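You operate a simulated robot arm through the tools that you are given. There is no shell and no other tool. Be economical: measure what you need, move in short steps, check, and stop when the job is done.

Carry out the task below with a simulated robot arm. There is one attempt and no reset: what you move stays moved.

## Task
Cement the top of the lamp base that the CEMENT card names.
Fine: it stands in the steel tray; set it in the holder, use the green pot and the yellow brush; brush back in its dish; leave the pot open, its lid on the table.
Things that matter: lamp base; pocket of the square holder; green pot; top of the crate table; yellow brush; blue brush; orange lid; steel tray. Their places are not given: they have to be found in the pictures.

It is judged by the outcome, as a careful person would: the job done as asked, and still so three seconds after it is handed in. It fails if anything else is knocked over, pushed out of place, dropped, spilled or broken. A push-on lid holds only when it is set on centred and level and pressed home; a screw cap is set on level and turned clockwise until tight.

## Robot
A 6-joint arm with a two-finger parallel gripper, fixed in place. Base frame: the origin is at the foot of the arm, x ahead of it, y to its left, z up; the work surface is at about z = 86. Readings come in cm, rad, newtons and seconds.
With the tool pointing down near the work surface it reaches from about 24 to 64 cm from the base axis. Its first joint turns from -1.152 to 1.152 rad. Payload 2.7 kg.
Tool frame: the origin (TCP) lies between the finger pads and is the grasp point; the fingertips stand 2.3 cm ahead of it; z points along the fingers, y is the line along which they close. The gripper opens to 9.4 cm. The fingers are 3.8 cm wide and 1 cm thick; the gripper's body (5.4 by 9.6 cm) begins 3.9 cm behind the TCP.
Orientation is that of the tool frame in the base frame, as a unit quaternion [x, y, z, w]. With the fingers straight down and closing along the base's y, the tool's x points along the base's -x, its y along +y and its z along -z.

## Interface
- The arm moves only by the tool apply_moves. Its argument "series" is one flat list of numbers, 6 for each row, row after row: the shift along the tool's x, y, z in cm, then the turn, a rotation vector about the tool's x, y, z in rad. In form: [dx, dy, dz, ax, ay, az, dx, dy, dz, ax, ay, az, ...]. A call has 1 to 10 rows; each row shifts and turns the commanded pose from where the row before left it, along the tool's axes as they then stand. "grip" is the closure in counts, from 0 (fully open) to 255 (shut), set as the call begins (left out, the last holds). Rows are played at 5 a second. More than 5 cm and 0.15 rad between two rows, or a gripper value outside its range, and nothing of the call is played. Where a pose cannot be reached the arm comes as near as it can. A force on the tool above 70 N (or 10 N above the force at the start of the call, whichever is more), or a blocked arm, ends the call early, and 0.2 s more pass. The fingers move at their own pace (about 4.5 cm/s each) and stop on an object; they squeeze with about 32 N. The grip force told is the motor's: it shows also when the fingers shut on nothing. Time passes only in rows, and 0.2 s behind the last, so rows that do not move let the fingers close. It gives the time, the measured TCP pose, the force on the tool (base axes), the opening and the grip force at its end, in the units of the frame above (readings bear some noise).
- Cameras (640 x 400 px; columns grow to the right, rows downward): "scene" is fixed at [5.56, -43.46, 141.08]; the picture's right is [0.87, -0.49, 0.00], its down [-0.24, -0.44, -0.87] and it looks along [0.42, 0.76, -0.50] (base axes); focal length 345 px, centre (320, 200). "wrist" rides on the gripper at [-3.9, 0, -4.4] in the tool frame; the picture's right is [0.00, -1.00, 0.00], its down [0.97, 0.00, -0.24] and it looks along [0.24, 0.00, 0.97] (tool axes); focal length 218 px, centre (320, 200).
- grab_frame(camera): a new picture of that camera. The clock stands still meanwhile.
- point_at(camera, pixels): there is no depth. For up to 12 entries [column, row, z] of the newest picture of that camera ("zoom" is the newest enlarged one), the place [x, y] in the base frame at which the ray of that pixel passes the height z, good to about 0.3 cm, but the place of the scene camera against the robot may be out by one fixed shift of up to 2.5 cm in any direction. The clock stands still meanwhile.
- close_up(camera, box): a new picture of the part [left, top, right, bottom] of that camera's present view, enlarged. The clock stands still meanwhile.
- close_job(): hands the job in; it is judged then, once.

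Work in short steps. Measure before you move; look again where a grasp or a placing could have gone wrong, and mend it. You have 80 turns and 46 pictures in all, those below and enlarged ones among them. Open the gripper and draw the arm clear of the work before you hand the job in, unless the task says otherwise; then end with one line.

The tools are called after "Request:" by a JSON object that holds its "api" and its "payload". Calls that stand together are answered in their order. apply_moves: Moves the arm, as the interface text tells. Its arguments: {"type":"object","properties":{"series":{"type":"array"},"grip":{"type":"number"}},"required":["series"]} The other tools are called the same way: grab_frame (camera) takes a picture; point_at (camera, pixels) gives the place at which the rays of pixels pass given heights; close_up (camera, box) takes an enlarged picture of a part of a camera's view; close_job () hands the job in.

At the start:

```text
time: 0.0
position: [36.25, -1.74, 116.84]
tcp_rot: [0.0, 1.0, 0.0, 0.001]
ft_force: [0.5, -0.4, 0.3]
width: 9.42
finger_force: 0.2
```

scene: 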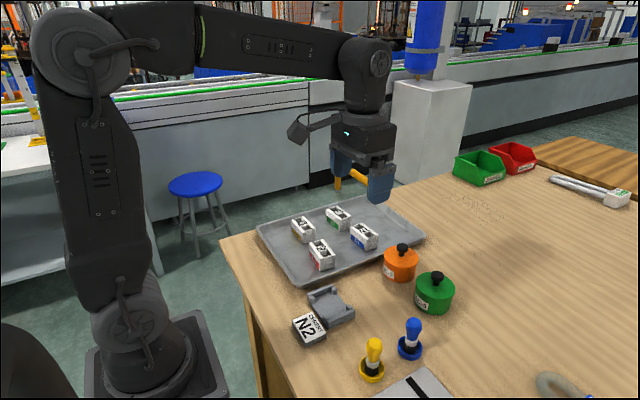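
wrist: 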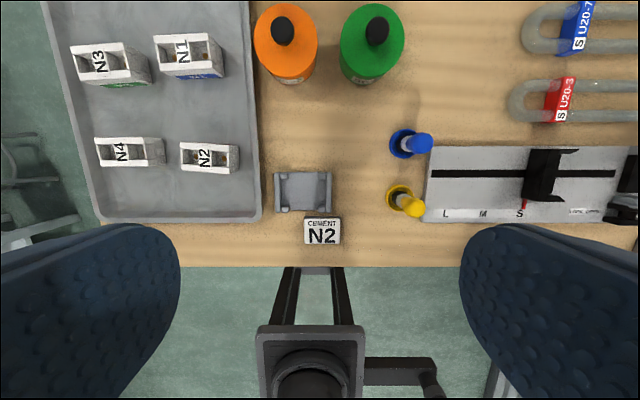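

The wrist picture shows the card "CEMENT N2" at (322,231), base N2 in the tray at (209,157), the holder at (303,192), and the green pot at (372,42). I'll zoom in on these.

Request:
{"api": "close_up", "payload": {"camera": "wrist", "box": [60, 0, 260, 230]}}

Request:
{"api": "close_up", "payload": {"camera": "wrist", "box": [240, 0, 440, 250]}}

Request:
{"api": "close_up", "payload": {"camera": "scene", "box": [240, 190, 480, 400]}}

Request:
{"api": "point_at", "payload": {"camera": "wrist", "pixels": [[209, 157, 90], [303, 192, 86], [322, 231, 88], [372, 42, 92], [377, 30, 96], [286, 45, 92], [405, 200, 88], [415, 208, 94], [408, 143, 88], [100, 220, 87], [260, 218, 87], [250, 0, 87]]}}

```text
1.74 times, centred on (160, 115) of wrist
```

zoom: 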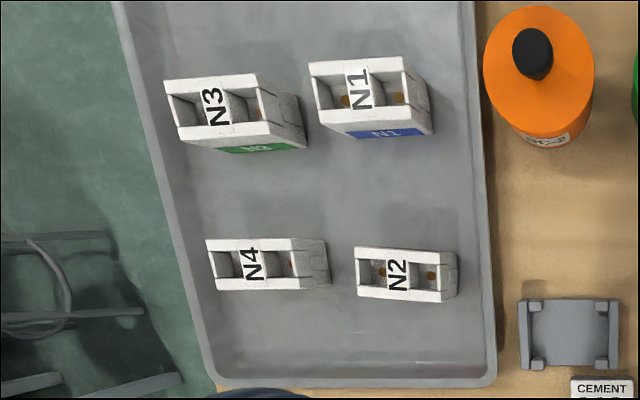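

```text
1.60 times, centred on (340, 125) of wrist
```

zoom: 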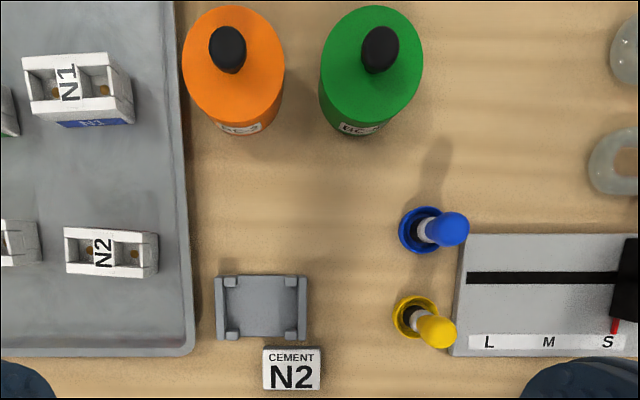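

```text
1.90 times, centred on (360, 295) of scene
```

zoom: 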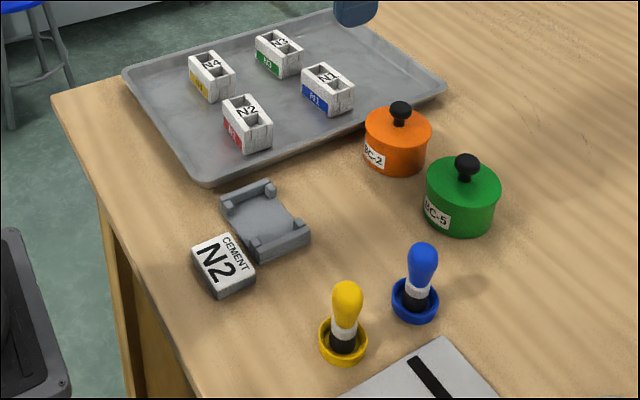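

```text
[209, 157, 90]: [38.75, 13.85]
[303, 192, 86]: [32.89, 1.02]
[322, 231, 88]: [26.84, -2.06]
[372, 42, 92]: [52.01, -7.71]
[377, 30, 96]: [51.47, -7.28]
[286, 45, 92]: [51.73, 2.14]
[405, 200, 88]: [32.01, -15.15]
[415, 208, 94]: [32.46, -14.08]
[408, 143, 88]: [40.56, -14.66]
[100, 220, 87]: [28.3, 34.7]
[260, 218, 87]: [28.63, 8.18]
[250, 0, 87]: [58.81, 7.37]
```

The fingers are above everything, so I'll lower the camera over the holder and N2 to measure them better.

Request:
{"api": "apply_moves", "payload": {"series": [0.6, 1.9, 3, 0, 0, 0, 0.6, 1.9, 3, 0, 0, 0, 0.6, 1.9, 3, 0, 0, 0, 0.4, 1.9, 3, 0, 0, 0, 0, 0, 0, 0, 0, 0], "grip": 0}}

Request:
{"api": "close_up", "payload": {"camera": "wrist", "box": [180, 80, 420, 230]}}

```text
time: 1.2
position: [34.16, 5.9, 104.85]
tcp_rot: [-0.001, 1.0, 0.0, 0.0]
ft_force: [-0.1, 0.1, 0.1]
width: 9.41
finger_force: 0.2
```

```text
2.67 times, centred on (300, 155) of wrist
```

zoom: 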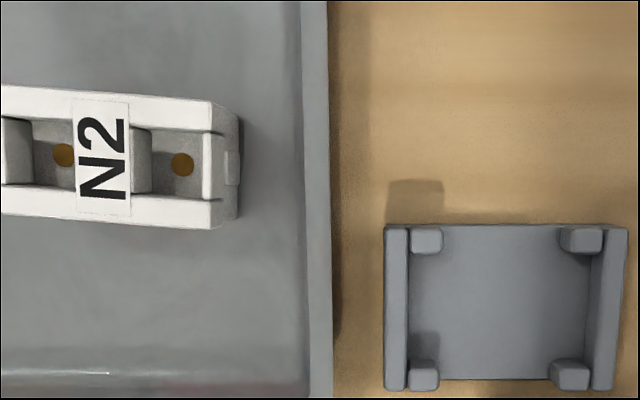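

Now I measure the holder and base edges in the full frame.

Request:
{"api": "grab_frame", "payload": {"camera": "wrist"}}

Request:
{"api": "close_up", "payload": {"camera": "wrist", "box": [120, 70, 280, 170]}}

Request:
{"api": "close_up", "payload": {"camera": "wrist", "box": [300, 140, 444, 230]}}

Request:
{"api": "close_up", "payload": {"camera": "scene", "box": [280, 190, 440, 350]}}

```text
39 pictures are left
```

wrist: 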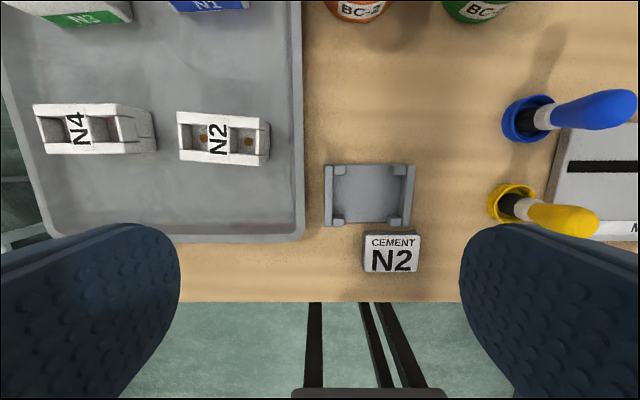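

```text
4.00 times, centred on (200, 120) of wrist
```

zoom: 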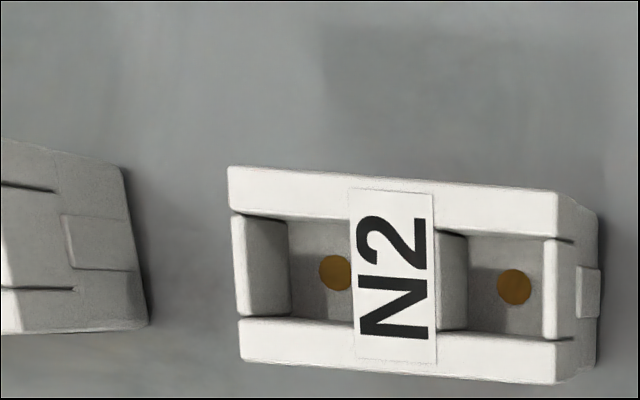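

```text
4.44 times, centred on (372, 185) of wrist
```

zoom: 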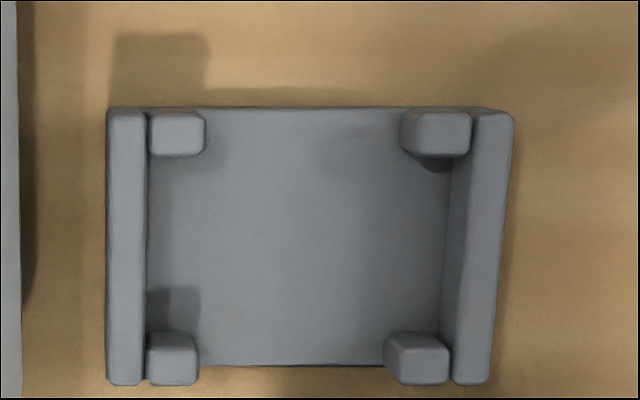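

```text
2.50 times, centred on (360, 270) of scene
```

zoom: 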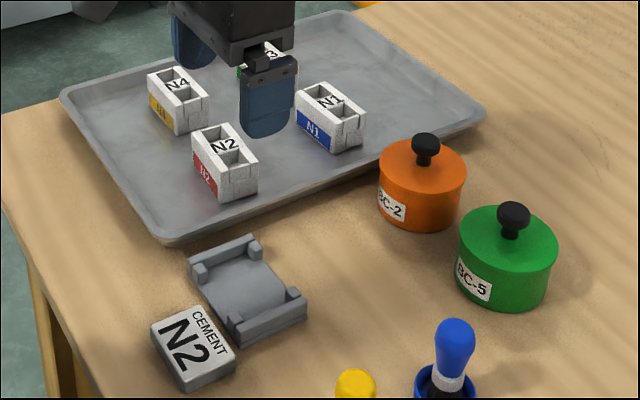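

I convert those edge pixels into positions at candidate heights.

Request:
{"api": "point_at", "payload": {"camera": "wrist", "pixels": [[177, 111.75, 91], [260, 118.25, 91], [258.75, 165.75, 91], [180, 159.25, 91], [268.75, 122.5, 87], [269.25, 161, 87], [333.1, 165.3, 88.5], [333.1, 226, 88.5], [405.5, 165.5, 88.5], [401.5, 226, 88.5], [333.5, 175.3, 88.5], [333.5, 215, 88.5]]}}

Request:
{"api": "point_at", "payload": {"camera": "wrist", "pixels": [[324.3, 165, 88.5], [415, 165.3, 88.5], [410, 226, 88.5], [345.8, 175, 88.5], [391, 175, 88.5], [388, 218, 88.5], [344, 220, 88.5], [513, 203, 87], [527, 120, 87]]}}

```text
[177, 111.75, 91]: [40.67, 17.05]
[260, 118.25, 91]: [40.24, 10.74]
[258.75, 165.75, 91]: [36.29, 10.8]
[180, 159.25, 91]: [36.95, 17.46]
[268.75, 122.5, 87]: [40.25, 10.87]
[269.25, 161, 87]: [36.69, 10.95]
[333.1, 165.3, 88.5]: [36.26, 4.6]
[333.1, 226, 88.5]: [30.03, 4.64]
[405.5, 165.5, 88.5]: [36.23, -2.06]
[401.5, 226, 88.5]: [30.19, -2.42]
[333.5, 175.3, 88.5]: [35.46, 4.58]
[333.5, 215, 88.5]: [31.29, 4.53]
```

```text
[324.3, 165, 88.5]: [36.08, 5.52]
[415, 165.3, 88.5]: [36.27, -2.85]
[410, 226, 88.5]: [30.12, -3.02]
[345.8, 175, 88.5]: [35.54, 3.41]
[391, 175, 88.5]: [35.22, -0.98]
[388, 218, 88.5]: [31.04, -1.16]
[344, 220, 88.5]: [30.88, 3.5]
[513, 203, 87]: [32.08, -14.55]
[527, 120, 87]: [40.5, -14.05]
```

N2 is centred near (38.5, 14.1) with a yaw of about -0.08 rad, size about 6.4×3.8, top at z≈90.7. The holder pocket is centred near (33.2, 1.2), about 6.8×4.2, long along y, with walls only about 1 cm high. I'll turn the gripper so it closes across the narrow width of N2.

Request:
{"api": "apply_moves", "payload": {"series": [0, 0, 0, 0, 0, -0.149, 0, 0, 0, 0, 0, -0.149, 0, 0, 0, 0, 0, -0.149, 0, 0, 0, 0, 0, -0.149, 0, 0, 0, 0, 0, -0.149, 0, 0, 0, 0, 0, -0.149, 0, 0, 0, 0, 0, -0.149, 0, 0, 0, 0, 0, -0.149, 0, 0, 0, 0, 0, -0.149, 0, 0, 0, 0, 0, -0.149]}}

```text
time: 3.4
position: [34.09, 5.77, 104.91]
tcp_rot: [-0.68, 0.734, 0.0, 0.0]
ft_force: [0.4, 0.2, -0.6]
width: 9.4
finger_force: 0.1
```

Next I translate over N2 to check the alignment from there.

Request:
{"api": "apply_moves", "payload": {"series": [-2.9, -1.27, 1.5, 0, 0, 0, -2.9, -1.27, 1.5, 0, 0, 0, -2.88, -1.26, 1.5, 0, 0, 0, 0, 0, 0, 0, 0, 0]}}

Request:
{"api": "grab_frame", "payload": {"camera": "wrist"}}

```text
time: 4.4
position: [38.56, 14.29, 100.38]
tcp_rot: [-0.679, 0.735, -0.001, 0.001]
ft_force: [-0.4, 0.5, -0.6]
width: 9.39
finger_force: 0.0
```

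```text
35 pictures are left
```

wrist: 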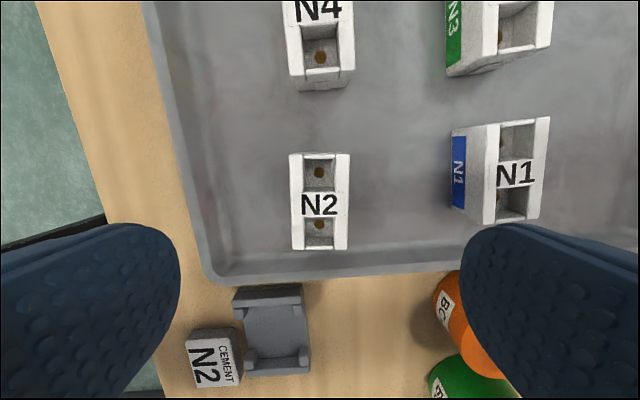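

N2's sides are symmetric about column 320 (290–350 at the top, 293–347 at the bottom), so the yaw is right. I check its centre coordinates.

Request:
{"api": "point_at", "payload": {"camera": "wrist", "pixels": [[290, 153, 90.7], [350, 155, 90.7], [347, 250, 90.7], [293, 249, 90.7], [234, 297, 88.2], [302, 285, 88.2], [309, 372, 88.2], [246, 376, 88.2]]}}

```text
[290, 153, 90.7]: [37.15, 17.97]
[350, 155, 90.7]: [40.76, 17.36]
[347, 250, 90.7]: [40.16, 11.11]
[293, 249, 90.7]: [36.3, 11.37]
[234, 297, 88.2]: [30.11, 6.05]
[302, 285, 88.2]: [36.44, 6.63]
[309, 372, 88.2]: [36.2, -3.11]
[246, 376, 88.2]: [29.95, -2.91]
```

It is centred under the TCP to about 0.15 cm. I descend to TCP z≈90.7, so the tips are at 88.4, and close.

Request:
{"api": "apply_moves", "payload": {"series": [0, 0, 3, 0, 0, 0, 0, 0, 3, 0, 0, 0, 0, 0, 2.2, 0, 0, 0, 0, 0, 1.5, 0, 0, 0, 0, 0, 0, 0, 0, 0]}}

Request:
{"api": "apply_moves", "payload": {"series": [0, 0, 0, 0, 0, 0, 0, 0, 0, 0, 0, 0, 0, 0, 0, 0, 0, 0, 0, 0, 0, 0, 0, 0, 0, 0, 0, 0, 0, 0], "grip": 255}}

Request:
{"api": "close_up", "payload": {"camera": "scene", "box": [260, 150, 460, 310]}}

```text
time: 5.6
position: [38.57, 14.17, 90.61]
tcp_rot: [-0.678, 0.735, 0.0, 0.0]
ft_force: [-1.0, 0.6, -0.5]
width: 9.39
finger_force: 0.1
```

```text
time: 6.8
position: [38.58, 14.12, 90.57]
tcp_rot: [-0.678, 0.735, 0.0, 0.0]
ft_force: [0.0, 0.1, -0.1]
width: 3.98
finger_force: 32.0
```

```text
2.50 times, centred on (360, 230) of scene
```

zoom: 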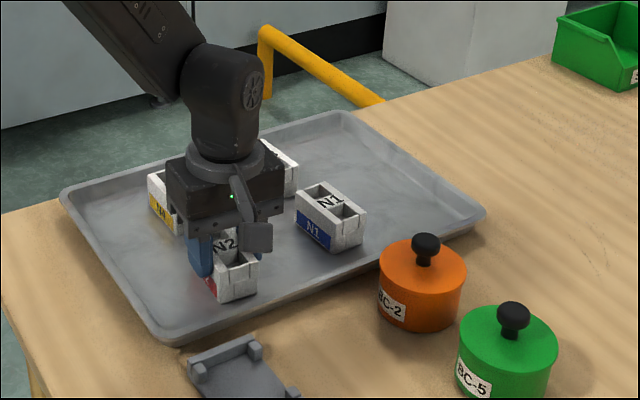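

The grip is firm at 3.98 cm. I lift, square the yaw, and carry it above the holder.

Request:
{"api": "apply_moves", "payload": {"series": [0, 0, -2.5, 0, 0, 0, 0, 0, -4, 0, 0, -0.081, 3.3, 1.35, -1, 0, 0, 0, 3.2, 1.36, 0, 0, 0, 0, 3.2, 1.36, 0, 0, 0, 0, 3.2, 1.36, 0, 0, 0, 0, 0, 0, 0, 0, 0, 0]}}

Request:
{"api": "grab_frame", "payload": {"camera": "wrist"}}

Request:
{"api": "close_up", "payload": {"camera": "wrist", "box": [240, 110, 400, 310]}}

```text
time: 8.4
position: [33.0, 1.29, 98.14]
tcp_rot: [-0.707, 0.707, -0.001, 0.0]
ft_force: [0.0, 0.2, -0.4]
width: 3.95
finger_force: 31.8
```

```text
33 pictures are left
```

wrist: 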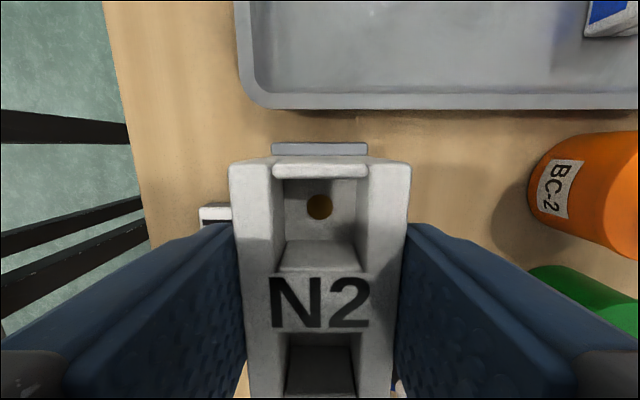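

```text
2.00 times, centred on (320, 210) of wrist
```

zoom: 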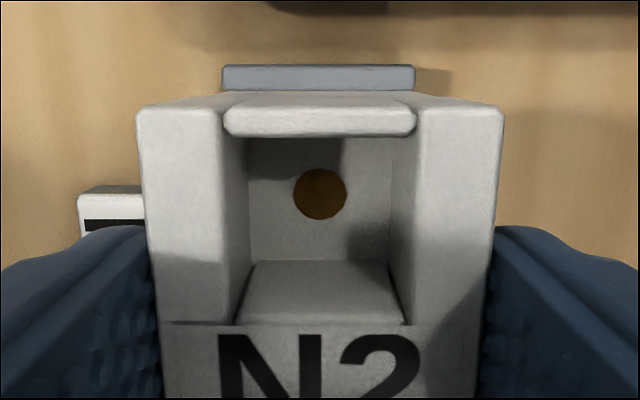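

Holder wall (cols 271–367) and base (229–411) are both centred on column ~320, so x is aligned. Now y: I compare the wall's outer edge with the base's end.

Request:
{"api": "point_at", "payload": {"camera": "wrist", "pixels": [[319, 142.5, 88.2], [271, 149, 88.2], [367, 149, 88.2], [319, 155, 88.2], [320, 162, 98.3], [320, 157, 94.5], [231, 164, 98.3], [409, 164, 98.3]]}}

```text
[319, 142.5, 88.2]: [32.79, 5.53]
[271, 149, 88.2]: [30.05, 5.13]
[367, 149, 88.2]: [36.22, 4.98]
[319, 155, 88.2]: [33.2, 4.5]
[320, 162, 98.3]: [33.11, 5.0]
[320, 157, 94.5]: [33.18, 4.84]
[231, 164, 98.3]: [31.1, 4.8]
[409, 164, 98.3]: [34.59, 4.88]
```

The base end (y≈4.85) should be at about 4.55. I shift 0.25 in -y, lower to just above the walls, and look.

Request:
{"api": "apply_moves", "payload": {"series": [0.25, 0, 2, 0, 0, 0, 0, 0, 2, 0, 0, 0, 0, 0, 1, 0, 0, 0, 0, 0, 0, 0, 0, 0]}}

Request:
{"api": "close_up", "payload": {"camera": "wrist", "box": [220, 110, 420, 235]}}

Request:
{"api": "close_up", "payload": {"camera": "scene", "box": [270, 240, 400, 350]}}

```text
time: 9.4
position: [33.02, 1.16, 93.1]
tcp_rot: [-0.707, 0.707, 0.0, 0.0]
ft_force: [0.5, -0.6, -0.5]
width: 3.95
finger_force: 32.1
```

```text
3.20 times, centred on (320, 172) of wrist
```

zoom: 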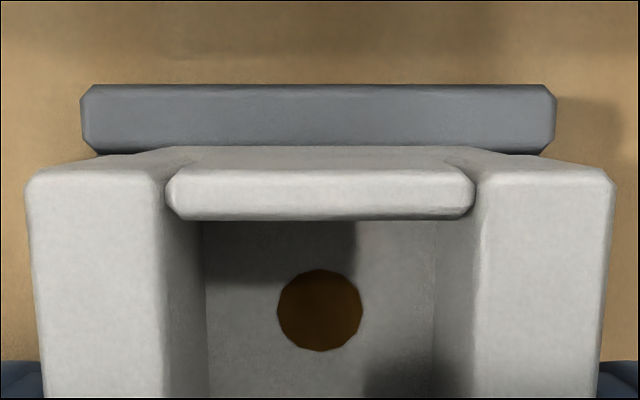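

```text
3.64 times, centred on (335, 295) of scene
```

zoom: 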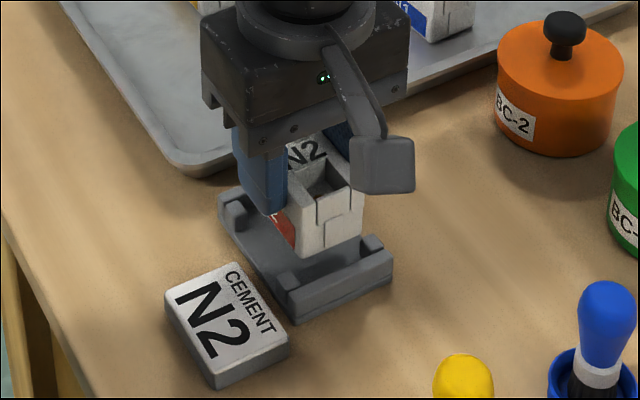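

x is centred (wall 80–556, base 25–612). I compare the base's lower end edge (row 147) with the wall's inner edge (row ~152).

Request:
{"api": "point_at", "payload": {"camera": "wrist", "pixels": [[320, 155.9, 89.4], [260, 157.8, 88.2], [320, 136.5, 88.2], [320, 162.5, 93.3], [225, 164, 93.2], [414, 164, 93.2]]}}

Request:
{"api": "point_at", "payload": {"camera": "zoom", "pixels": [[291, 322, 86], [393, 280, 86], [391, 258, 88], [291, 297, 88], [302, 257, 89.4], [363, 230, 89.4], [275, 275, 88.2], [303, 222, 93.2], [362, 196, 93.2]]}}

```text
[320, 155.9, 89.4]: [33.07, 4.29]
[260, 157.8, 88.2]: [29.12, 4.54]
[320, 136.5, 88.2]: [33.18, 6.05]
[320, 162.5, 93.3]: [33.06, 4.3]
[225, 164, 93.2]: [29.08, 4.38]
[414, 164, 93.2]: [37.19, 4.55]
```

```text
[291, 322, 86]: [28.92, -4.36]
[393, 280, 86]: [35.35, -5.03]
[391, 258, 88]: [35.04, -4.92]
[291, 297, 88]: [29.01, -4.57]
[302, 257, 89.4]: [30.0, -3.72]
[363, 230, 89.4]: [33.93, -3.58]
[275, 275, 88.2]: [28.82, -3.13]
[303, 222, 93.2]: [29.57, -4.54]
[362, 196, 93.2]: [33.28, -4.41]
```

Computed from the current pose, the +y end of the base is at y≈4.72 and the wall's inner edge is at about 4.56. I shift 0.27 further in -y and look again.

Request:
{"api": "apply_moves", "payload": {"series": [0.27, 0, 0, 0, 0, 0, 0, 0, 0.5, 0, 0, 0, 0, 0, 0, 0, 0, 0]}}

Request:
{"api": "close_up", "payload": {"camera": "wrist", "box": [240, 130, 400, 190]}}

Request:
{"api": "close_up", "payload": {"camera": "scene", "box": [300, 270, 390, 335]}}

```text
time: 10.2
position: [33.04, 0.88, 92.36]
tcp_rot: [0.707, -0.707, -0.001, 0.0]
ft_force: [0.0, 0.3, -1.0]
width: 3.93
finger_force: 32.5
```

```text
4.00 times, centred on (320, 160) of wrist
```

zoom: 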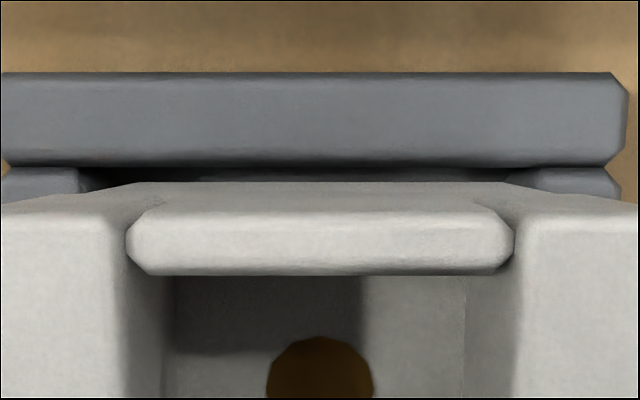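

```text
6.15 times, centred on (345, 302) of scene
```

zoom: 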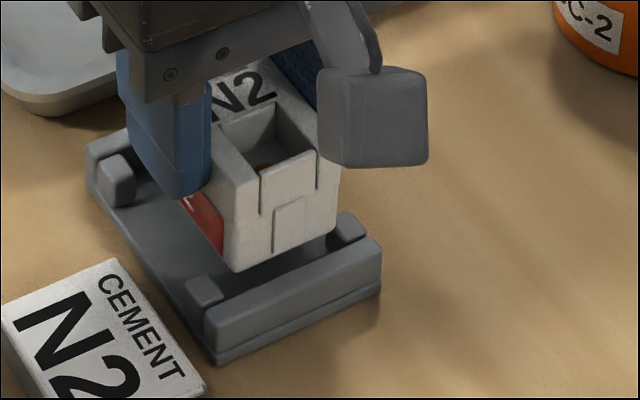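

A gap of about 0.15 cm now shows between wall and base at the +y end (rows 167 vs 183), and the -y end is also inside the wall. I descend gently.

Request:
{"api": "apply_moves", "payload": {"series": [0, 0.05, 0.4, 0, 0, 0, 0, 0, 0.4, 0, 0, 0, 0, 0, 0.3, 0, 0, 0, 0, 0, 0.2, 0, 0, 0, 0, 0, 0, 0, 0, 0]}}

Request:
{"api": "close_up", "payload": {"camera": "scene", "box": [300, 270, 390, 335]}}

```text
time: 11.4
position: [33.08, 1.03, 91.36]
tcp_rot: [-0.707, 0.707, 0.001, 0.0]
ft_force: [0.2, 0.0, -1.0]
width: 3.96
finger_force: 32.2
```

```text
6.15 times, centred on (345, 302) of scene
```

zoom: 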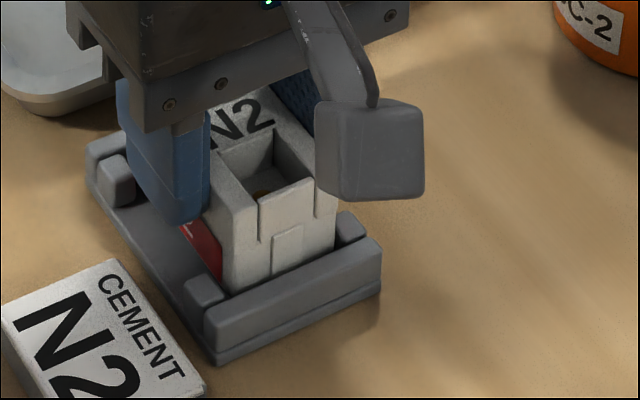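

No contact force, and the base is entering between wall and lugs. I continue down in small steps, watching the force.

Request:
{"api": "apply_moves", "payload": {"series": [0, 0, 0.2, 0, 0, 0, 0, 0, 0.2, 0, 0, 0, 0, 0, 0.15, 0, 0, 0, 0, 0, 0, 0, 0, 0]}}

```text
time: 12.4
position: [33.11, 0.85, 90.76]
tcp_rot: [-0.707, 0.707, 0.0, 0.001]
ft_force: [-1.2, 1.1, 10.4]
width: 3.95
finger_force: 31.3
```

There is 10 N of contact at z 90.76. I check whether it is seated.

Request:
{"api": "close_up", "payload": {"camera": "scene", "box": [300, 270, 390, 335]}}

Request:
{"api": "close_up", "payload": {"camera": "wrist", "box": [240, 110, 400, 210]}}

```text
6.15 times, centred on (345, 302) of scene
```

zoom: 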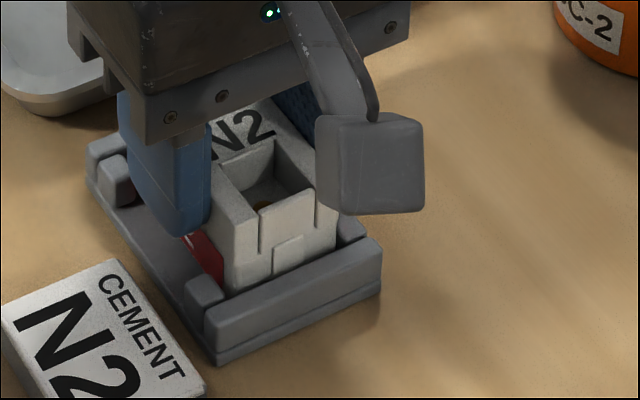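

```text
4.00 times, centred on (320, 160) of wrist
```

zoom: 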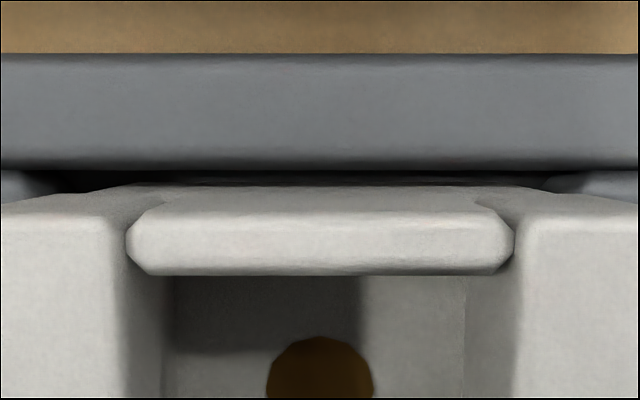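

The base is well within the walls and looks seated. I release and rise.

Request:
{"api": "apply_moves", "payload": {"series": [0, 0, 0, 0, 0, 0, 0, 0, 0, 0, 0, 0, 0, 0, 0, 0, 0, 0, 0, 0, 0, 0, 0, 0, 0, 0, -2, 0, 0, 0, 0, 0, -4, 0, 0, 0, 0, 0, -5, 0, 0, 0, 0, 0, -3, 0, 0, 0, 0, 0, 0, 0, 0, 0], "grip": 0}}

Request:
{"api": "grab_frame", "payload": {"camera": "wrist"}}

Request:
{"api": "close_up", "payload": {"camera": "scene", "box": [270, 240, 470, 380]}}

```text
time: 14.4
position: [33.13, 0.76, 104.89]
tcp_rot: [-0.706, 0.708, 0.0, 0.0]
ft_force: [-0.2, -0.2, -1.2]
width: 9.39
finger_force: 0.1
```

```text
24 pictures are left
```

wrist: 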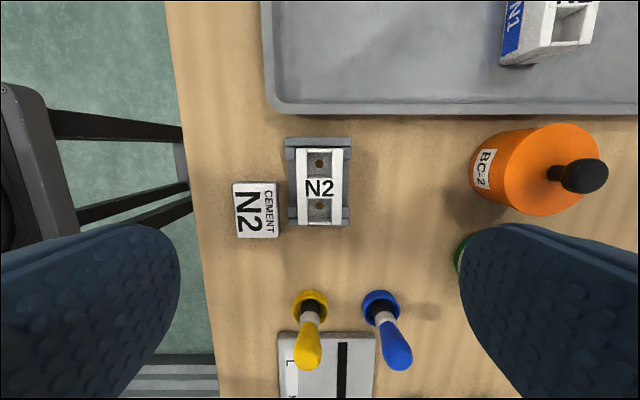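

```text
2.86 times, centred on (370, 310) of scene
```

zoom: 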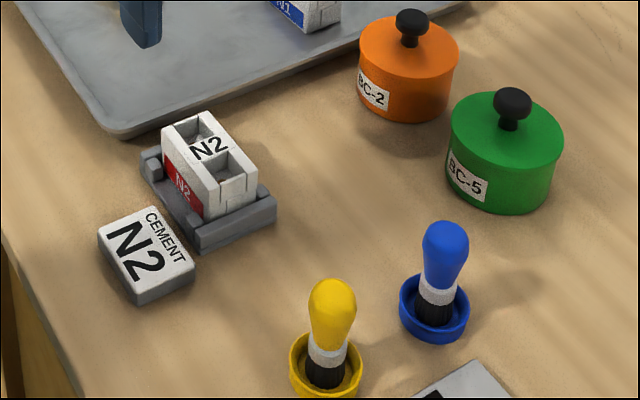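

N2 is seated in the pocket. I now move above the green pot to measure it.

Request:
{"api": "apply_moves", "payload": {"series": [1.66, -3.78, -0.6, 0, 0, 0, 1.66, -3.78, -0.6, 0, 0, 0, 1.66, -3.78, -0.6, 0, 0, 0, 1.66, -3.78, -0.6, 0, 0, 0, 1.66, -3.78, -0.6, 0, 0, 0, 0, 0, 0, 0, 0, 0]}}

Request:
{"api": "grab_frame", "payload": {"camera": "wrist"}}

Request:
{"api": "close_up", "payload": {"camera": "scene", "box": [380, 230, 480, 330]}}

```text
time: 15.8
position: [52.01, -7.67, 107.69]
tcp_rot: [-0.707, 0.707, 0.0, 0.0]
ft_force: [-0.2, 0.0, -0.1]
width: 9.37
finger_force: 0.2
```

```text
22 pictures are left
```

wrist: 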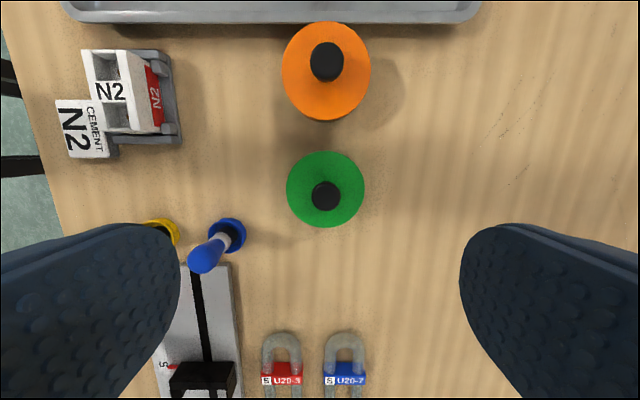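

```text
4.00 times, centred on (430, 280) of scene
```

zoom: 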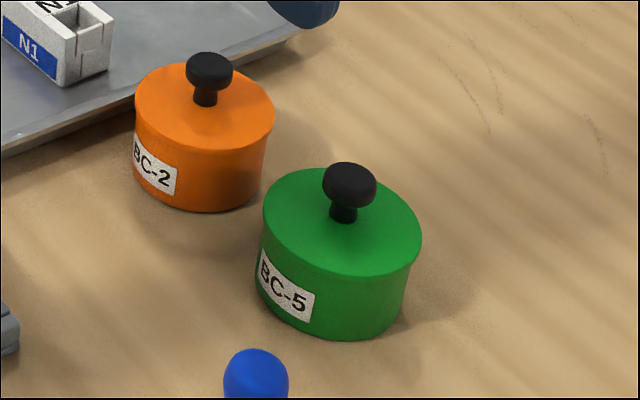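

I measure the lid and knob from both cameras.

Request:
{"api": "point_at", "payload": {"camera": "zoom", "pixels": [[334, 339, 86], [340, 277, 91], [340, 277, 90], [340, 277, 92], [341, 222, 91], [341, 222, 92], [349, 180, 94], [349, 180, 95], [263, 232, 91], [421, 240, 91], [404, 320, 86], [263, 300, 86]]}}

Request:
{"api": "point_at", "payload": {"camera": "wrist", "pixels": [[286, 189, 92], [364, 189, 92], [325, 151, 92], [325, 228, 92], [326, 195, 94], [325.5, 189.5, 91], [325.5, 189.5, 92], [228, 236, 87], [160, 234, 87], [208, 255, 94]]}}

```text
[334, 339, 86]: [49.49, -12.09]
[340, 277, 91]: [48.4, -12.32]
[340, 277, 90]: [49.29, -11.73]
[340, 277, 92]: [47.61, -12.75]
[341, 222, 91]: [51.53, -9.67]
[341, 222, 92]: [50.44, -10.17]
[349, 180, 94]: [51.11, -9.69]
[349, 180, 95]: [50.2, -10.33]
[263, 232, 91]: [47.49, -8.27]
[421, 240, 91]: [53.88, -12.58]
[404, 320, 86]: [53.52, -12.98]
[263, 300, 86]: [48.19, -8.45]
```

```text
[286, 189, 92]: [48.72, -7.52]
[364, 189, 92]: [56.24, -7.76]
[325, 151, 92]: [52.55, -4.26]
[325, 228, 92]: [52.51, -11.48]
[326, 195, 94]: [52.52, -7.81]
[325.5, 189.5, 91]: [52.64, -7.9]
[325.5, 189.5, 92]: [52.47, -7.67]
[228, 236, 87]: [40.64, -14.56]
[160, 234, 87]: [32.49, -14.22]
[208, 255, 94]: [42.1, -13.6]
```

The lid's top is at about z 91, 7.6 cm across, with a 2.3 cm knob at (52.5, -7.8), top about 94. I descend so the fingertips are just above the lid.

Request:
{"api": "apply_moves", "payload": {"series": [0.08, -0.5, 4, 0, 0, 0, 0, 0, 4, 0, 0, 0, 0, 0, 3, 0, 0, 0, 0, 0, 1.7, 0, 0, 0, 0, 0, 1, 0, 0, 0, 0, 0, 0, 0, 0, 0]}}

Request:
{"api": "close_up", "payload": {"camera": "scene", "box": [370, 210, 490, 330]}}

```text
time: 17.2
position: [52.52, -7.57, 93.92]
tcp_rot: [0.708, -0.707, 0.001, 0.0]
ft_force: [0.3, 0.2, -0.7]
width: 9.4
finger_force: 0.0
```

```text
3.33 times, centred on (430, 270) of scene
```

zoom: 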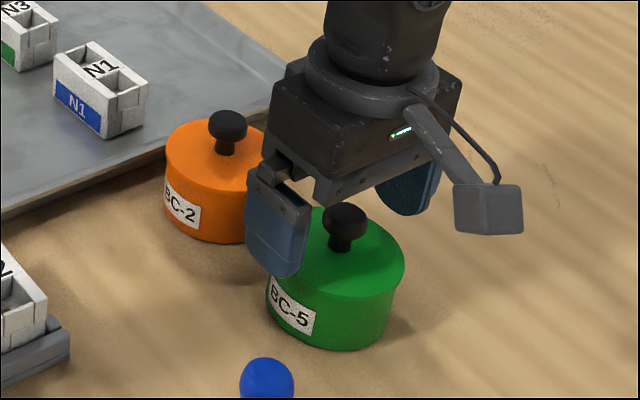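

Both fingers straddle the knob with their tips above the lid. I close and lift slightly.

Request:
{"api": "apply_moves", "payload": {"series": [0, 0, 0, 0, 0, 0, 0, 0, 0, 0, 0, 0, 0, 0, 0, 0, 0, 0, 0, 0, 0, 0, 0, 0, 0, 0, 0, 0, 0, 0, 0, 0, 0, 0, 0, 0, 0, 0, 0, 0, 0, 0], "grip": 255}}

Request:
{"api": "apply_moves", "payload": {"series": [0, 0, -0.3, 0, 0, 0, 0, 0, -0.3, 0, 0, 0, 0, 0, -0.4, 0, 0, 0, 0, 0, -0.5, 0, 0, 0, 0, 0, 0, 0, 0, 0]}}

Request:
{"api": "close_up", "payload": {"camera": "scene", "box": [370, 210, 490, 330]}}

```text
time: 18.8
position: [52.49, -7.44, 94.06]
tcp_rot: [0.707, -0.707, 0.0, 0.0]
ft_force: [-2.9, -0.3, 1.5]
width: 2.45
finger_force: 31.8
```

```text
time: 20.0
position: [52.41, -7.49, 95.56]
tcp_rot: [0.707, -0.707, 0.001, -0.001]
ft_force: [-0.5, 0.6, -0.2]
width: 2.45
finger_force: 32.4
```

```text
3.33 times, centred on (430, 270) of scene
```

zoom: 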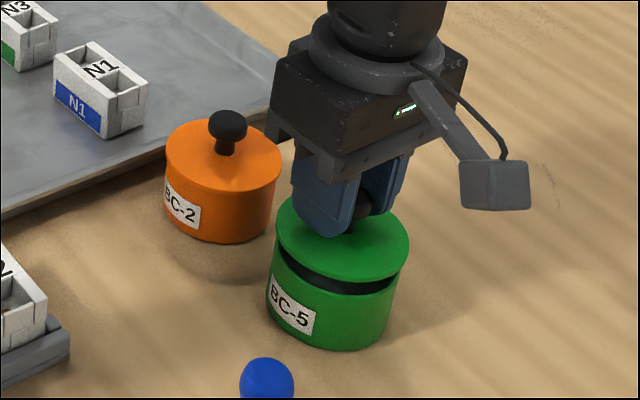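

The lid is free of the pot. I look up the free space from the last wrist frame (U-shapes from row ~333, blue dish at (228,236)).

Request:
{"api": "point_at", "payload": {"camera": "wrist", "pixels": [[282, 332, 87], [344, 331, 87], [262, 375, 88], [366, 375, 88], [242, 262, 88], [325, 270, 86], [440, 200, 86], [420, 290, 86]]}}

```text
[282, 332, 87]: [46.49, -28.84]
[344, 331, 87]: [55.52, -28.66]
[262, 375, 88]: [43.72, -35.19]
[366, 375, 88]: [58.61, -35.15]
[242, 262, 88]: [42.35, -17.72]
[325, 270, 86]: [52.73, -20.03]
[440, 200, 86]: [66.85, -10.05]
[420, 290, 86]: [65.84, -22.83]
```

There is free table at about (54, -19). I lift, carry the lid there and lower it partway.

Request:
{"api": "apply_moves", "payload": {"series": [0, 0, -2.5, 0, 0, 0, 0, 0, -2.5, 0, 0, 0, 3.83, -0.53, 0, 0, 0, 0, 3.83, -0.53, 0, 0, 0, 0, 3.83, -0.53, 0, 0, 0, 0, 0, 0, 3.5, 0, 0, 0, 0, 0, 3.5, 0, 0, 0, 0, 0, 1, 0, 0, 0, 0, 0, 0, 0, 0, 0]}}

Request:
{"api": "grab_frame", "payload": {"camera": "scene"}}

```text
time: 22.0
position: [54.02, -18.96, 92.52]
tcp_rot: [-0.707, 0.708, 0.0, -0.001]
ft_force: [0.4, 0.2, -0.5]
width: 2.47
finger_force: 32.1
```

```text
18 pictures are left
```

scene: 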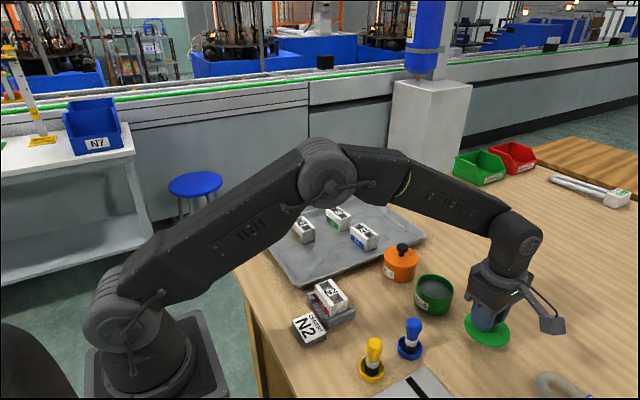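

The pot is open and upright, and the lid is over free table. I lower it in small steps until contact.

Request:
{"api": "apply_moves", "payload": {"series": [0, 0, 0.5, 0, 0, 0, 0, 0, 0.4, 0, 0, 0, 0, 0, 0.3, 0, 0, 0, 0, 0, 0.2, 0, 0, 0, 0, 0, 0, 0, 0, 0]}}

```text
time: 23.2
position: [54.17, -19.02, 91.2]
tcp_rot: [0.707, -0.707, 0.0, -0.001]
ft_force: [0.0, 0.3, -0.4]
width: 2.46
finger_force: 32.2
```

No contact yet; I continue.

Request:
{"api": "apply_moves", "payload": {"series": [0, 0, 0.2, 0, 0, 0, 0, 0, 0.2, 0, 0, 0, 0, 0, 0.2, 0, 0, 0, 0, 0, 0.15, 0, 0, 0, 0, 0, 0, 0, 0, 0]}}

```text
time: 24.4
position: [54.07, -19.09, 90.52]
tcp_rot: [-0.706, 0.708, -0.001, -0.001]
ft_force: [0.1, -0.1, -0.6]
width: 2.47
finger_force: 32.0
```

Request:
{"api": "apply_moves", "payload": {"series": [0, 0, 0.15, 0, 0, 0, 0, 0, 0.15, 0, 0, 0, 0, 0, 0.15, 0, 0, 0, 0, 0, 0, 0, 0, 0]}}

Request:
{"api": "close_up", "payload": {"camera": "scene", "box": [400, 260, 540, 360]}}

```text
time: 25.4
position: [54.2, -18.9, 89.98]
tcp_rot: [0.708, -0.707, 0.0, -0.001]
ft_force: [0.0, -0.1, -1.6]
width: 2.49
finger_force: 32.1
```

```text
4.00 times, centred on (470, 310) of scene
```

zoom: 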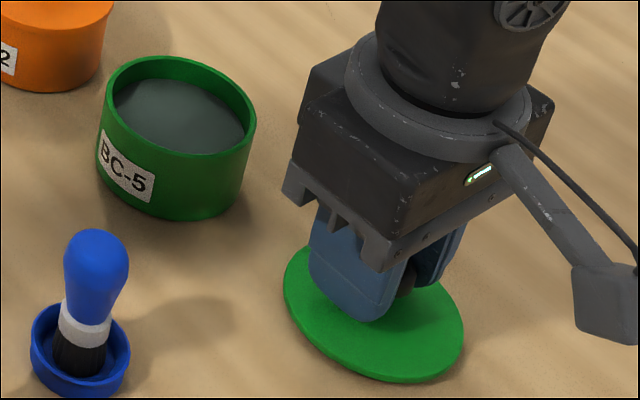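

The lid is just above the table. I continue down gently.

Request:
{"api": "apply_moves", "payload": {"series": [0, 0, 0.12, 0, 0, 0, 0, 0, 0.12, 0, 0, 0, 0, 0, 0.12, 0, 0, 0, 0, 0, 0, 0, 0, 0]}}

```text
time: 26.4
position: [54.2, -19.02, 89.9]
tcp_rot: [-0.707, 0.707, -0.003, 0.002]
ft_force: [-9.0, 3.2, 30.9]
width: 2.43
finger_force: 32.1
```

It touched down at z≈89.95. I ease off, release and rise.

Request:
{"api": "apply_moves", "payload": {"series": [0, 0, -0.22, 0, 0, 0, 0, 0, 0, 0, 0, 0]}}

Request:
{"api": "apply_moves", "payload": {"series": [0, 0, 0, 0, 0, 0, 0, 0, 0, 0, 0, 0, 0, 0, 0, 0, 0, 0, 0, 0, 0, 0, 0, 0, 0, 0, 0, 0, 0, 0, 0, 0, 0, 0, 0, 0, 0, 0, -3, 0, 0, 0, 0, 0, -4, 0, 0, 0, 0, 0, -4, 0, 0, 0, 0, 0, -4, 0, 0, 0], "grip": 0}}

```text
time: 27.0
position: [54.1, -18.98, 89.83]
tcp_rot: [0.707, -0.707, 0.002, -0.001]
ft_force: [6.6, -2.1, 17.4]
width: 2.46
finger_force: 31.4
```

```text
time: 29.2
position: [54.4, -19.13, 104.76]
tcp_rot: [0.707, -0.707, 0.0, 0.0]
ft_force: [0.5, 0.6, -0.1]
width: 9.41
finger_force: 0.1
```

Next I move above the yellow brush at about (32.4, -14.3).

Request:
{"api": "apply_moves", "payload": {"series": [-0.96, 4.4, -0.4, 0, 0, 0, -0.96, 4.4, -0.4, 0, 0, 0, -0.96, 4.4, -0.4, 0, 0, 0, -0.96, 4.4, -0.4, 0, 0, 0, -0.96, 4.4, -0.4, 0, 0, 0, 0, 0, 0, 0, 0, 0]}}

Request:
{"api": "grab_frame", "payload": {"camera": "wrist"}}

Request:
{"api": "close_up", "payload": {"camera": "scene", "box": [320, 230, 520, 390]}}

```text
time: 30.6
position: [31.92, -14.19, 106.72]
tcp_rot: [0.707, -0.707, 0.001, -0.001]
ft_force: [-0.3, -0.1, -0.8]
width: 9.39
finger_force: 0.1
```

```text
16 pictures are left
```

wrist: 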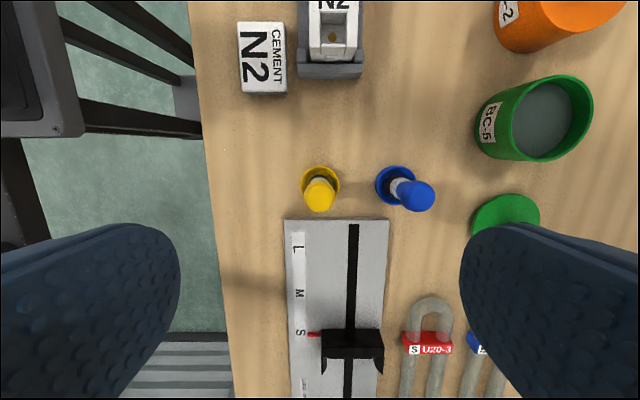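

```text
2.50 times, centred on (420, 310) of scene
```

zoom: 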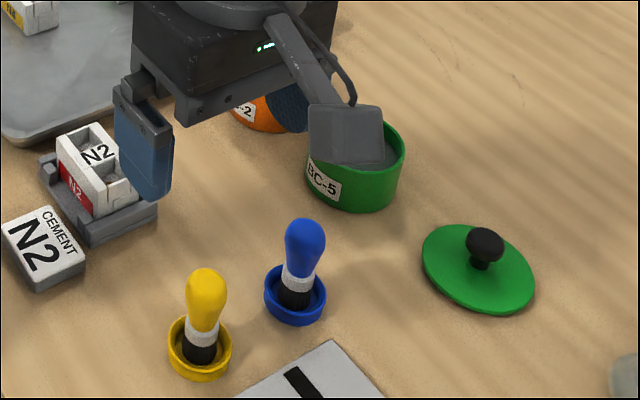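

The brush is centred at column 320, so x is aligned. I check the heights from the scene.

Request:
{"api": "point_at", "payload": {"camera": "zoom", "pixels": [[200, 358, 86.5], [206, 269, 94], [206, 269, 95], [206, 269, 96], [203, 322, 89.5], [203, 322, 90], [200, 345, 88]]}}

Request:
{"api": "point_at", "payload": {"camera": "wrist", "pixels": [[320, 182, 87.3], [320, 196, 94], [540, 123, 89], [535, 120, 91], [504, 225, 87], [320, 7, 91], [332, 60, 91]]}}

```text
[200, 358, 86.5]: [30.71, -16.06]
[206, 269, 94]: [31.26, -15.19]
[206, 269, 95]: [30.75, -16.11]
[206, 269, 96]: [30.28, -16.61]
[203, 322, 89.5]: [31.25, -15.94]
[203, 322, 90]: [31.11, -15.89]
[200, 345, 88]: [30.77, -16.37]
```

```text
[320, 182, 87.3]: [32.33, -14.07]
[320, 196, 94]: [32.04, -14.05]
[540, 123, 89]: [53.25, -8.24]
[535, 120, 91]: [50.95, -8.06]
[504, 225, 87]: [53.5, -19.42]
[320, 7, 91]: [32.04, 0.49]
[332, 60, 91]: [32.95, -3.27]
```

The handle top is at about z 95, the ferrule at about 90, the axis at (32.0, -14.1). I descend to TCP z 93.3 and close.

Request:
{"api": "apply_moves", "payload": {"series": [-0.08, -0.08, 4, 0, 0, 0, 0, 0, 4, 0, 0, 0, 0, 0, 3, 0, 0, 0, 0, 0, 2.4, 0, 0, 0, 0, 0, 0, 0, 0, 0]}}

Request:
{"api": "apply_moves", "payload": {"series": [0, 0, 0, 0, 0, 0, 0, 0, 0, 0, 0, 0, 0, 0, 0, 0, 0, 0, 0, 0, 0, 0, 0, 0, 0, 0, 0, 0, 0, 0, 0, 0, 0, 0, 0, 0, 0, 0, 0, 0, 0, 0], "grip": 255}}

Request:
{"api": "close_up", "payload": {"camera": "scene", "box": [320, 290, 440, 390]}}

```text
time: 31.8
position: [32.18, -14.11, 93.36]
tcp_rot: [0.708, -0.707, 0.001, 0.0]
ft_force: [0.0, -0.2, -0.1]
width: 9.38
finger_force: 0.0
```

```text
time: 33.4
position: [31.99, -14.04, 93.41]
tcp_rot: [0.707, -0.707, 0.0, 0.001]
ft_force: [0.7, 0.4, 0.7]
width: 2.63
finger_force: 32.6
```

```text
4.00 times, centred on (380, 340) of scene
```

zoom: 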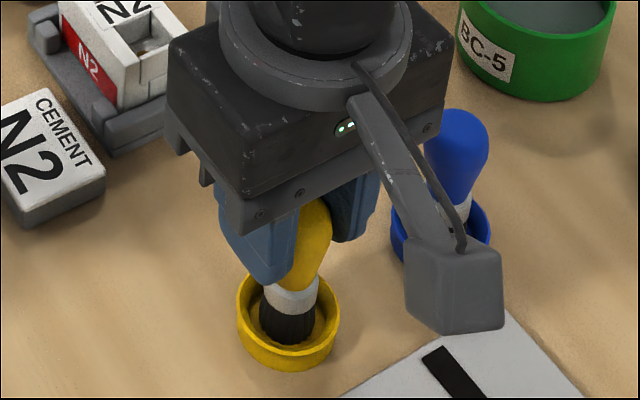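

The handle is gripped. I lift straight up and carry the brush above the green pot.

Request:
{"api": "apply_moves", "payload": {"series": [0, 0, -2.5, 0, 0, 0, 0, 0, -4, 0, 0, 0, 0, 0, -4, 0, 0, 0, -1.26, -4.1, 0, 0, 0, 0, -1.26, -4.1, 0, 0, 0, 0, -1.26, -4.1, 0, 0, 0, 0, -1.26, -4.1, 0, 0, 0, 0, -1.2, -4.08, 0, 0, 0, 0, 0, 0, 0, 0, 0, 0]}}

Request:
{"api": "grab_frame", "payload": {"camera": "wrist"}}

Request:
{"api": "close_up", "payload": {"camera": "scene", "box": [340, 220, 500, 380]}}

```text
time: 35.4
position: [52.77, -7.81, 103.75]
tcp_rot: [0.707, -0.707, 0.0, -0.001]
ft_force: [-0.2, -0.1, -0.8]
width: 2.61
finger_force: 32.1
```

```text
13 pictures are left
```

wrist: 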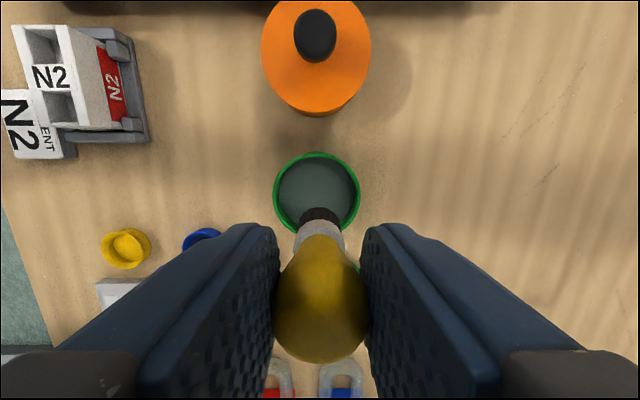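

```text
2.50 times, centred on (420, 300) of scene
```

zoom: 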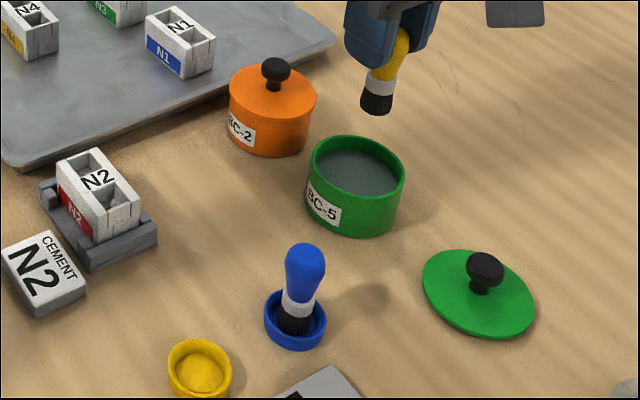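

The bristles are centred over the pot in y, and the pot is about 0.25 cm in -x. I lower the tip to z≈88.3, stir slightly, then look.

Request:
{"api": "apply_moves", "payload": {"series": [0, 0.22, 3, 0, 0, 0, 0, 0, 3, 0, 0, 0, 0, 0, 1.5, 0, 0, 0, 0, 0, 1.1, 0, 0, 0, 0, 0, 0, 0, 0, 0]}}

Request:
{"api": "close_up", "payload": {"camera": "scene", "box": [380, 240, 480, 320]}}

```text
time: 36.6
position: [52.45, -7.92, 95.74]
tcp_rot: [0.708, -0.706, 0.005, -0.004]
ft_force: [-4.6, 3.4, 38.8]
width: 2.62
finger_force: 31.9
```

```text
5.00 times, centred on (430, 280) of scene
```

zoom: 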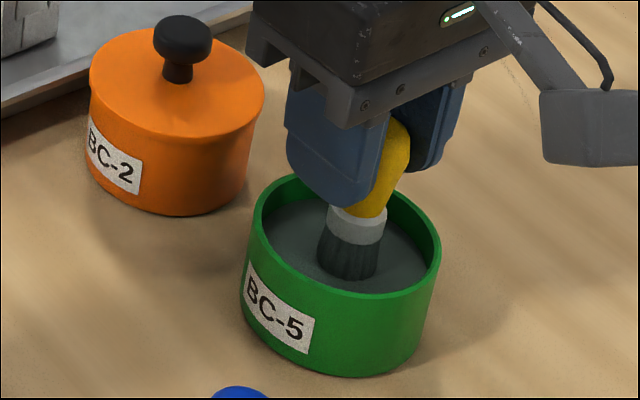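

The cement surface resisted at 39 N and the bristles are in contact with it. I ease off, make a tiny wipe, then lift clear and look at the brush.

Request:
{"api": "apply_moves", "payload": {"series": [0, 0, -0.5, 0, 0, 0, 0.4, 0, 0, 0, 0, 0, -0.4, 0, 0, 0, 0, 0, 0, 0, 0, 0, 0, 0]}}

Request:
{"api": "apply_moves", "payload": {"series": [0, 0, -2, 0, 0, 0, 0, 0, -4, 0, 0, 0, 0, 0, -2.5, 0, 0, 0, 0, 0, 0, 0, 0, 0]}}

Request:
{"api": "close_up", "payload": {"camera": "scene", "box": [380, 200, 480, 300]}}

```text
time: 37.6
position: [52.39, -8.04, 95.86]
tcp_rot: [-0.707, 0.707, -0.001, 0.0]
ft_force: [-1.8, -4.6, 13.6]
width: 2.63
finger_force: 31.4
```

```text
time: 38.6
position: [52.61, -7.95, 104.22]
tcp_rot: [-0.707, 0.707, 0.0, 0.0]
ft_force: [0.5, 0.4, -1.5]
width: 2.66
finger_force: 32.3
```

```text
4.00 times, centred on (430, 250) of scene
```

zoom: 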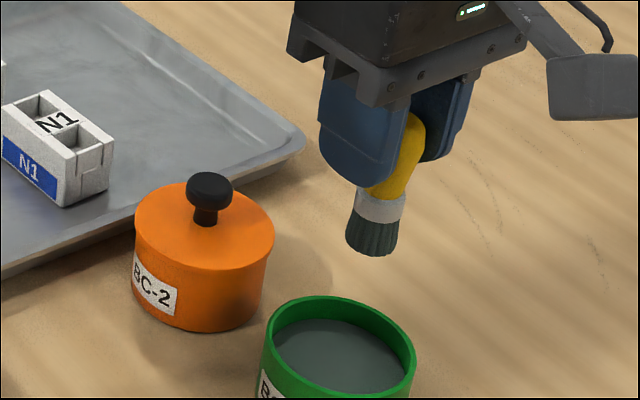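

The bristle tips carry cement. I carry the brush over the middle of N2's top at (33.1, 1.2).

Request:
{"api": "apply_moves", "payload": {"series": [-1.83, 3.9, 0, 0, 0, 0, -1.83, 3.9, 0, 0, 0, 0, -1.83, 3.9, 0, 0, 0, 0, -1.83, 3.9, 0, 0, 0, 0, -1.83, 3.9, 0, 0, 0, 0, 0, 0, 2.5, 0, 0, 0, 0, 0, 2, 0, 0, 0, 0, 0, 0, 0, 0, 0]}}

Request:
{"api": "close_up", "payload": {"camera": "scene", "box": [280, 230, 400, 330]}}

Request:
{"api": "close_up", "payload": {"camera": "wrist", "box": [220, 120, 420, 280]}}

```text
time: 40.4
position: [33.02, 1.38, 99.91]
tcp_rot: [0.708, -0.706, 0.0, 0.0]
ft_force: [-1.0, 0.1, 0.2]
width: 2.62
finger_force: 32.3
```

```text
4.00 times, centred on (340, 280) of scene
```

zoom: 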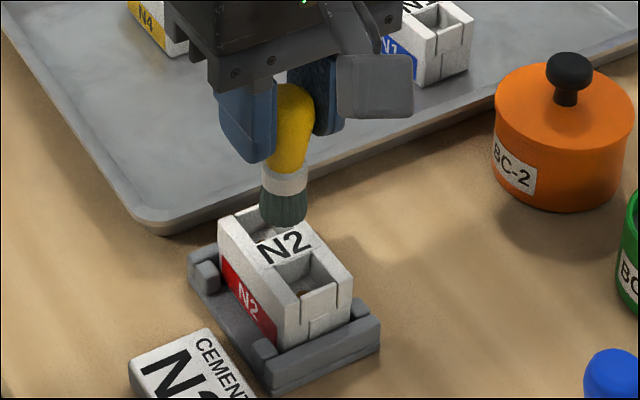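

```text
2.50 times, centred on (320, 200) of wrist
```

zoom: 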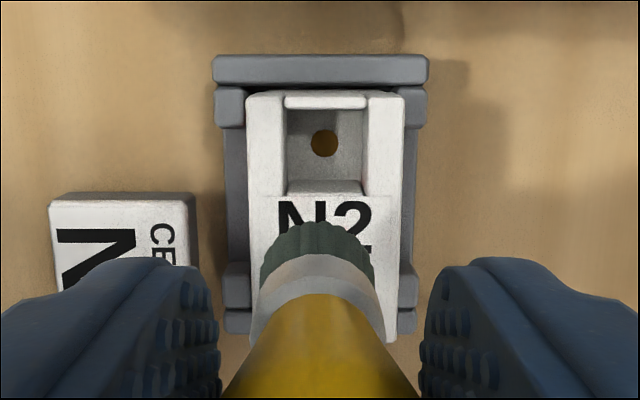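

N2 is aligned with the brush (base 245–405 in the zoom, centre ~325). I lower to near contact.

Request:
{"api": "apply_moves", "payload": {"series": [0, 0, 1, 0, 0, 0, 0, 0, 0.6, 0, 0, 0, 0, 0, 0.3, 0, 0, 0, 0, 0, 0.15, 0, 0, 0, 0, 0, 0, 0, 0, 0]}}

```text
time: 41.6
position: [32.89, 1.2, 97.73]
tcp_rot: [0.707, -0.707, -0.001, 0.001]
ft_force: [0.3, -0.5, -0.8]
width: 2.65
finger_force: 31.6
```

Request:
{"api": "apply_moves", "payload": {"series": [0, 0, 0.1, 0, 0, 0, 0, 0, 0.1, 0, 0, 0, 0, 0, 0.1, 0, 0, 0, 0, 0, 0, 0, 0, 0]}}

```text
time: 42.6
position: [32.92, 1.35, 97.56]
tcp_rot: [-0.707, 0.707, 0.0, 0.0]
ft_force: [0.7, 0.5, -0.2]
width: 2.59
finger_force: 32.0
```

Request:
{"api": "apply_moves", "payload": {"series": [0, 0, 0.1, 0, 0, 0, 0, 0, 0.1, 0, 0, 0, 0, 0, 0.1, 0, 0, 0, 0, 0, 0, 0, 0, 0]}}

```text
time: 43.6
position: [32.94, 1.35, 97.21]
tcp_rot: [-0.707, 0.707, -0.001, 0.001]
ft_force: [-4.1, 0.8, 15.7]
width: 2.62
finger_force: 32.3
```

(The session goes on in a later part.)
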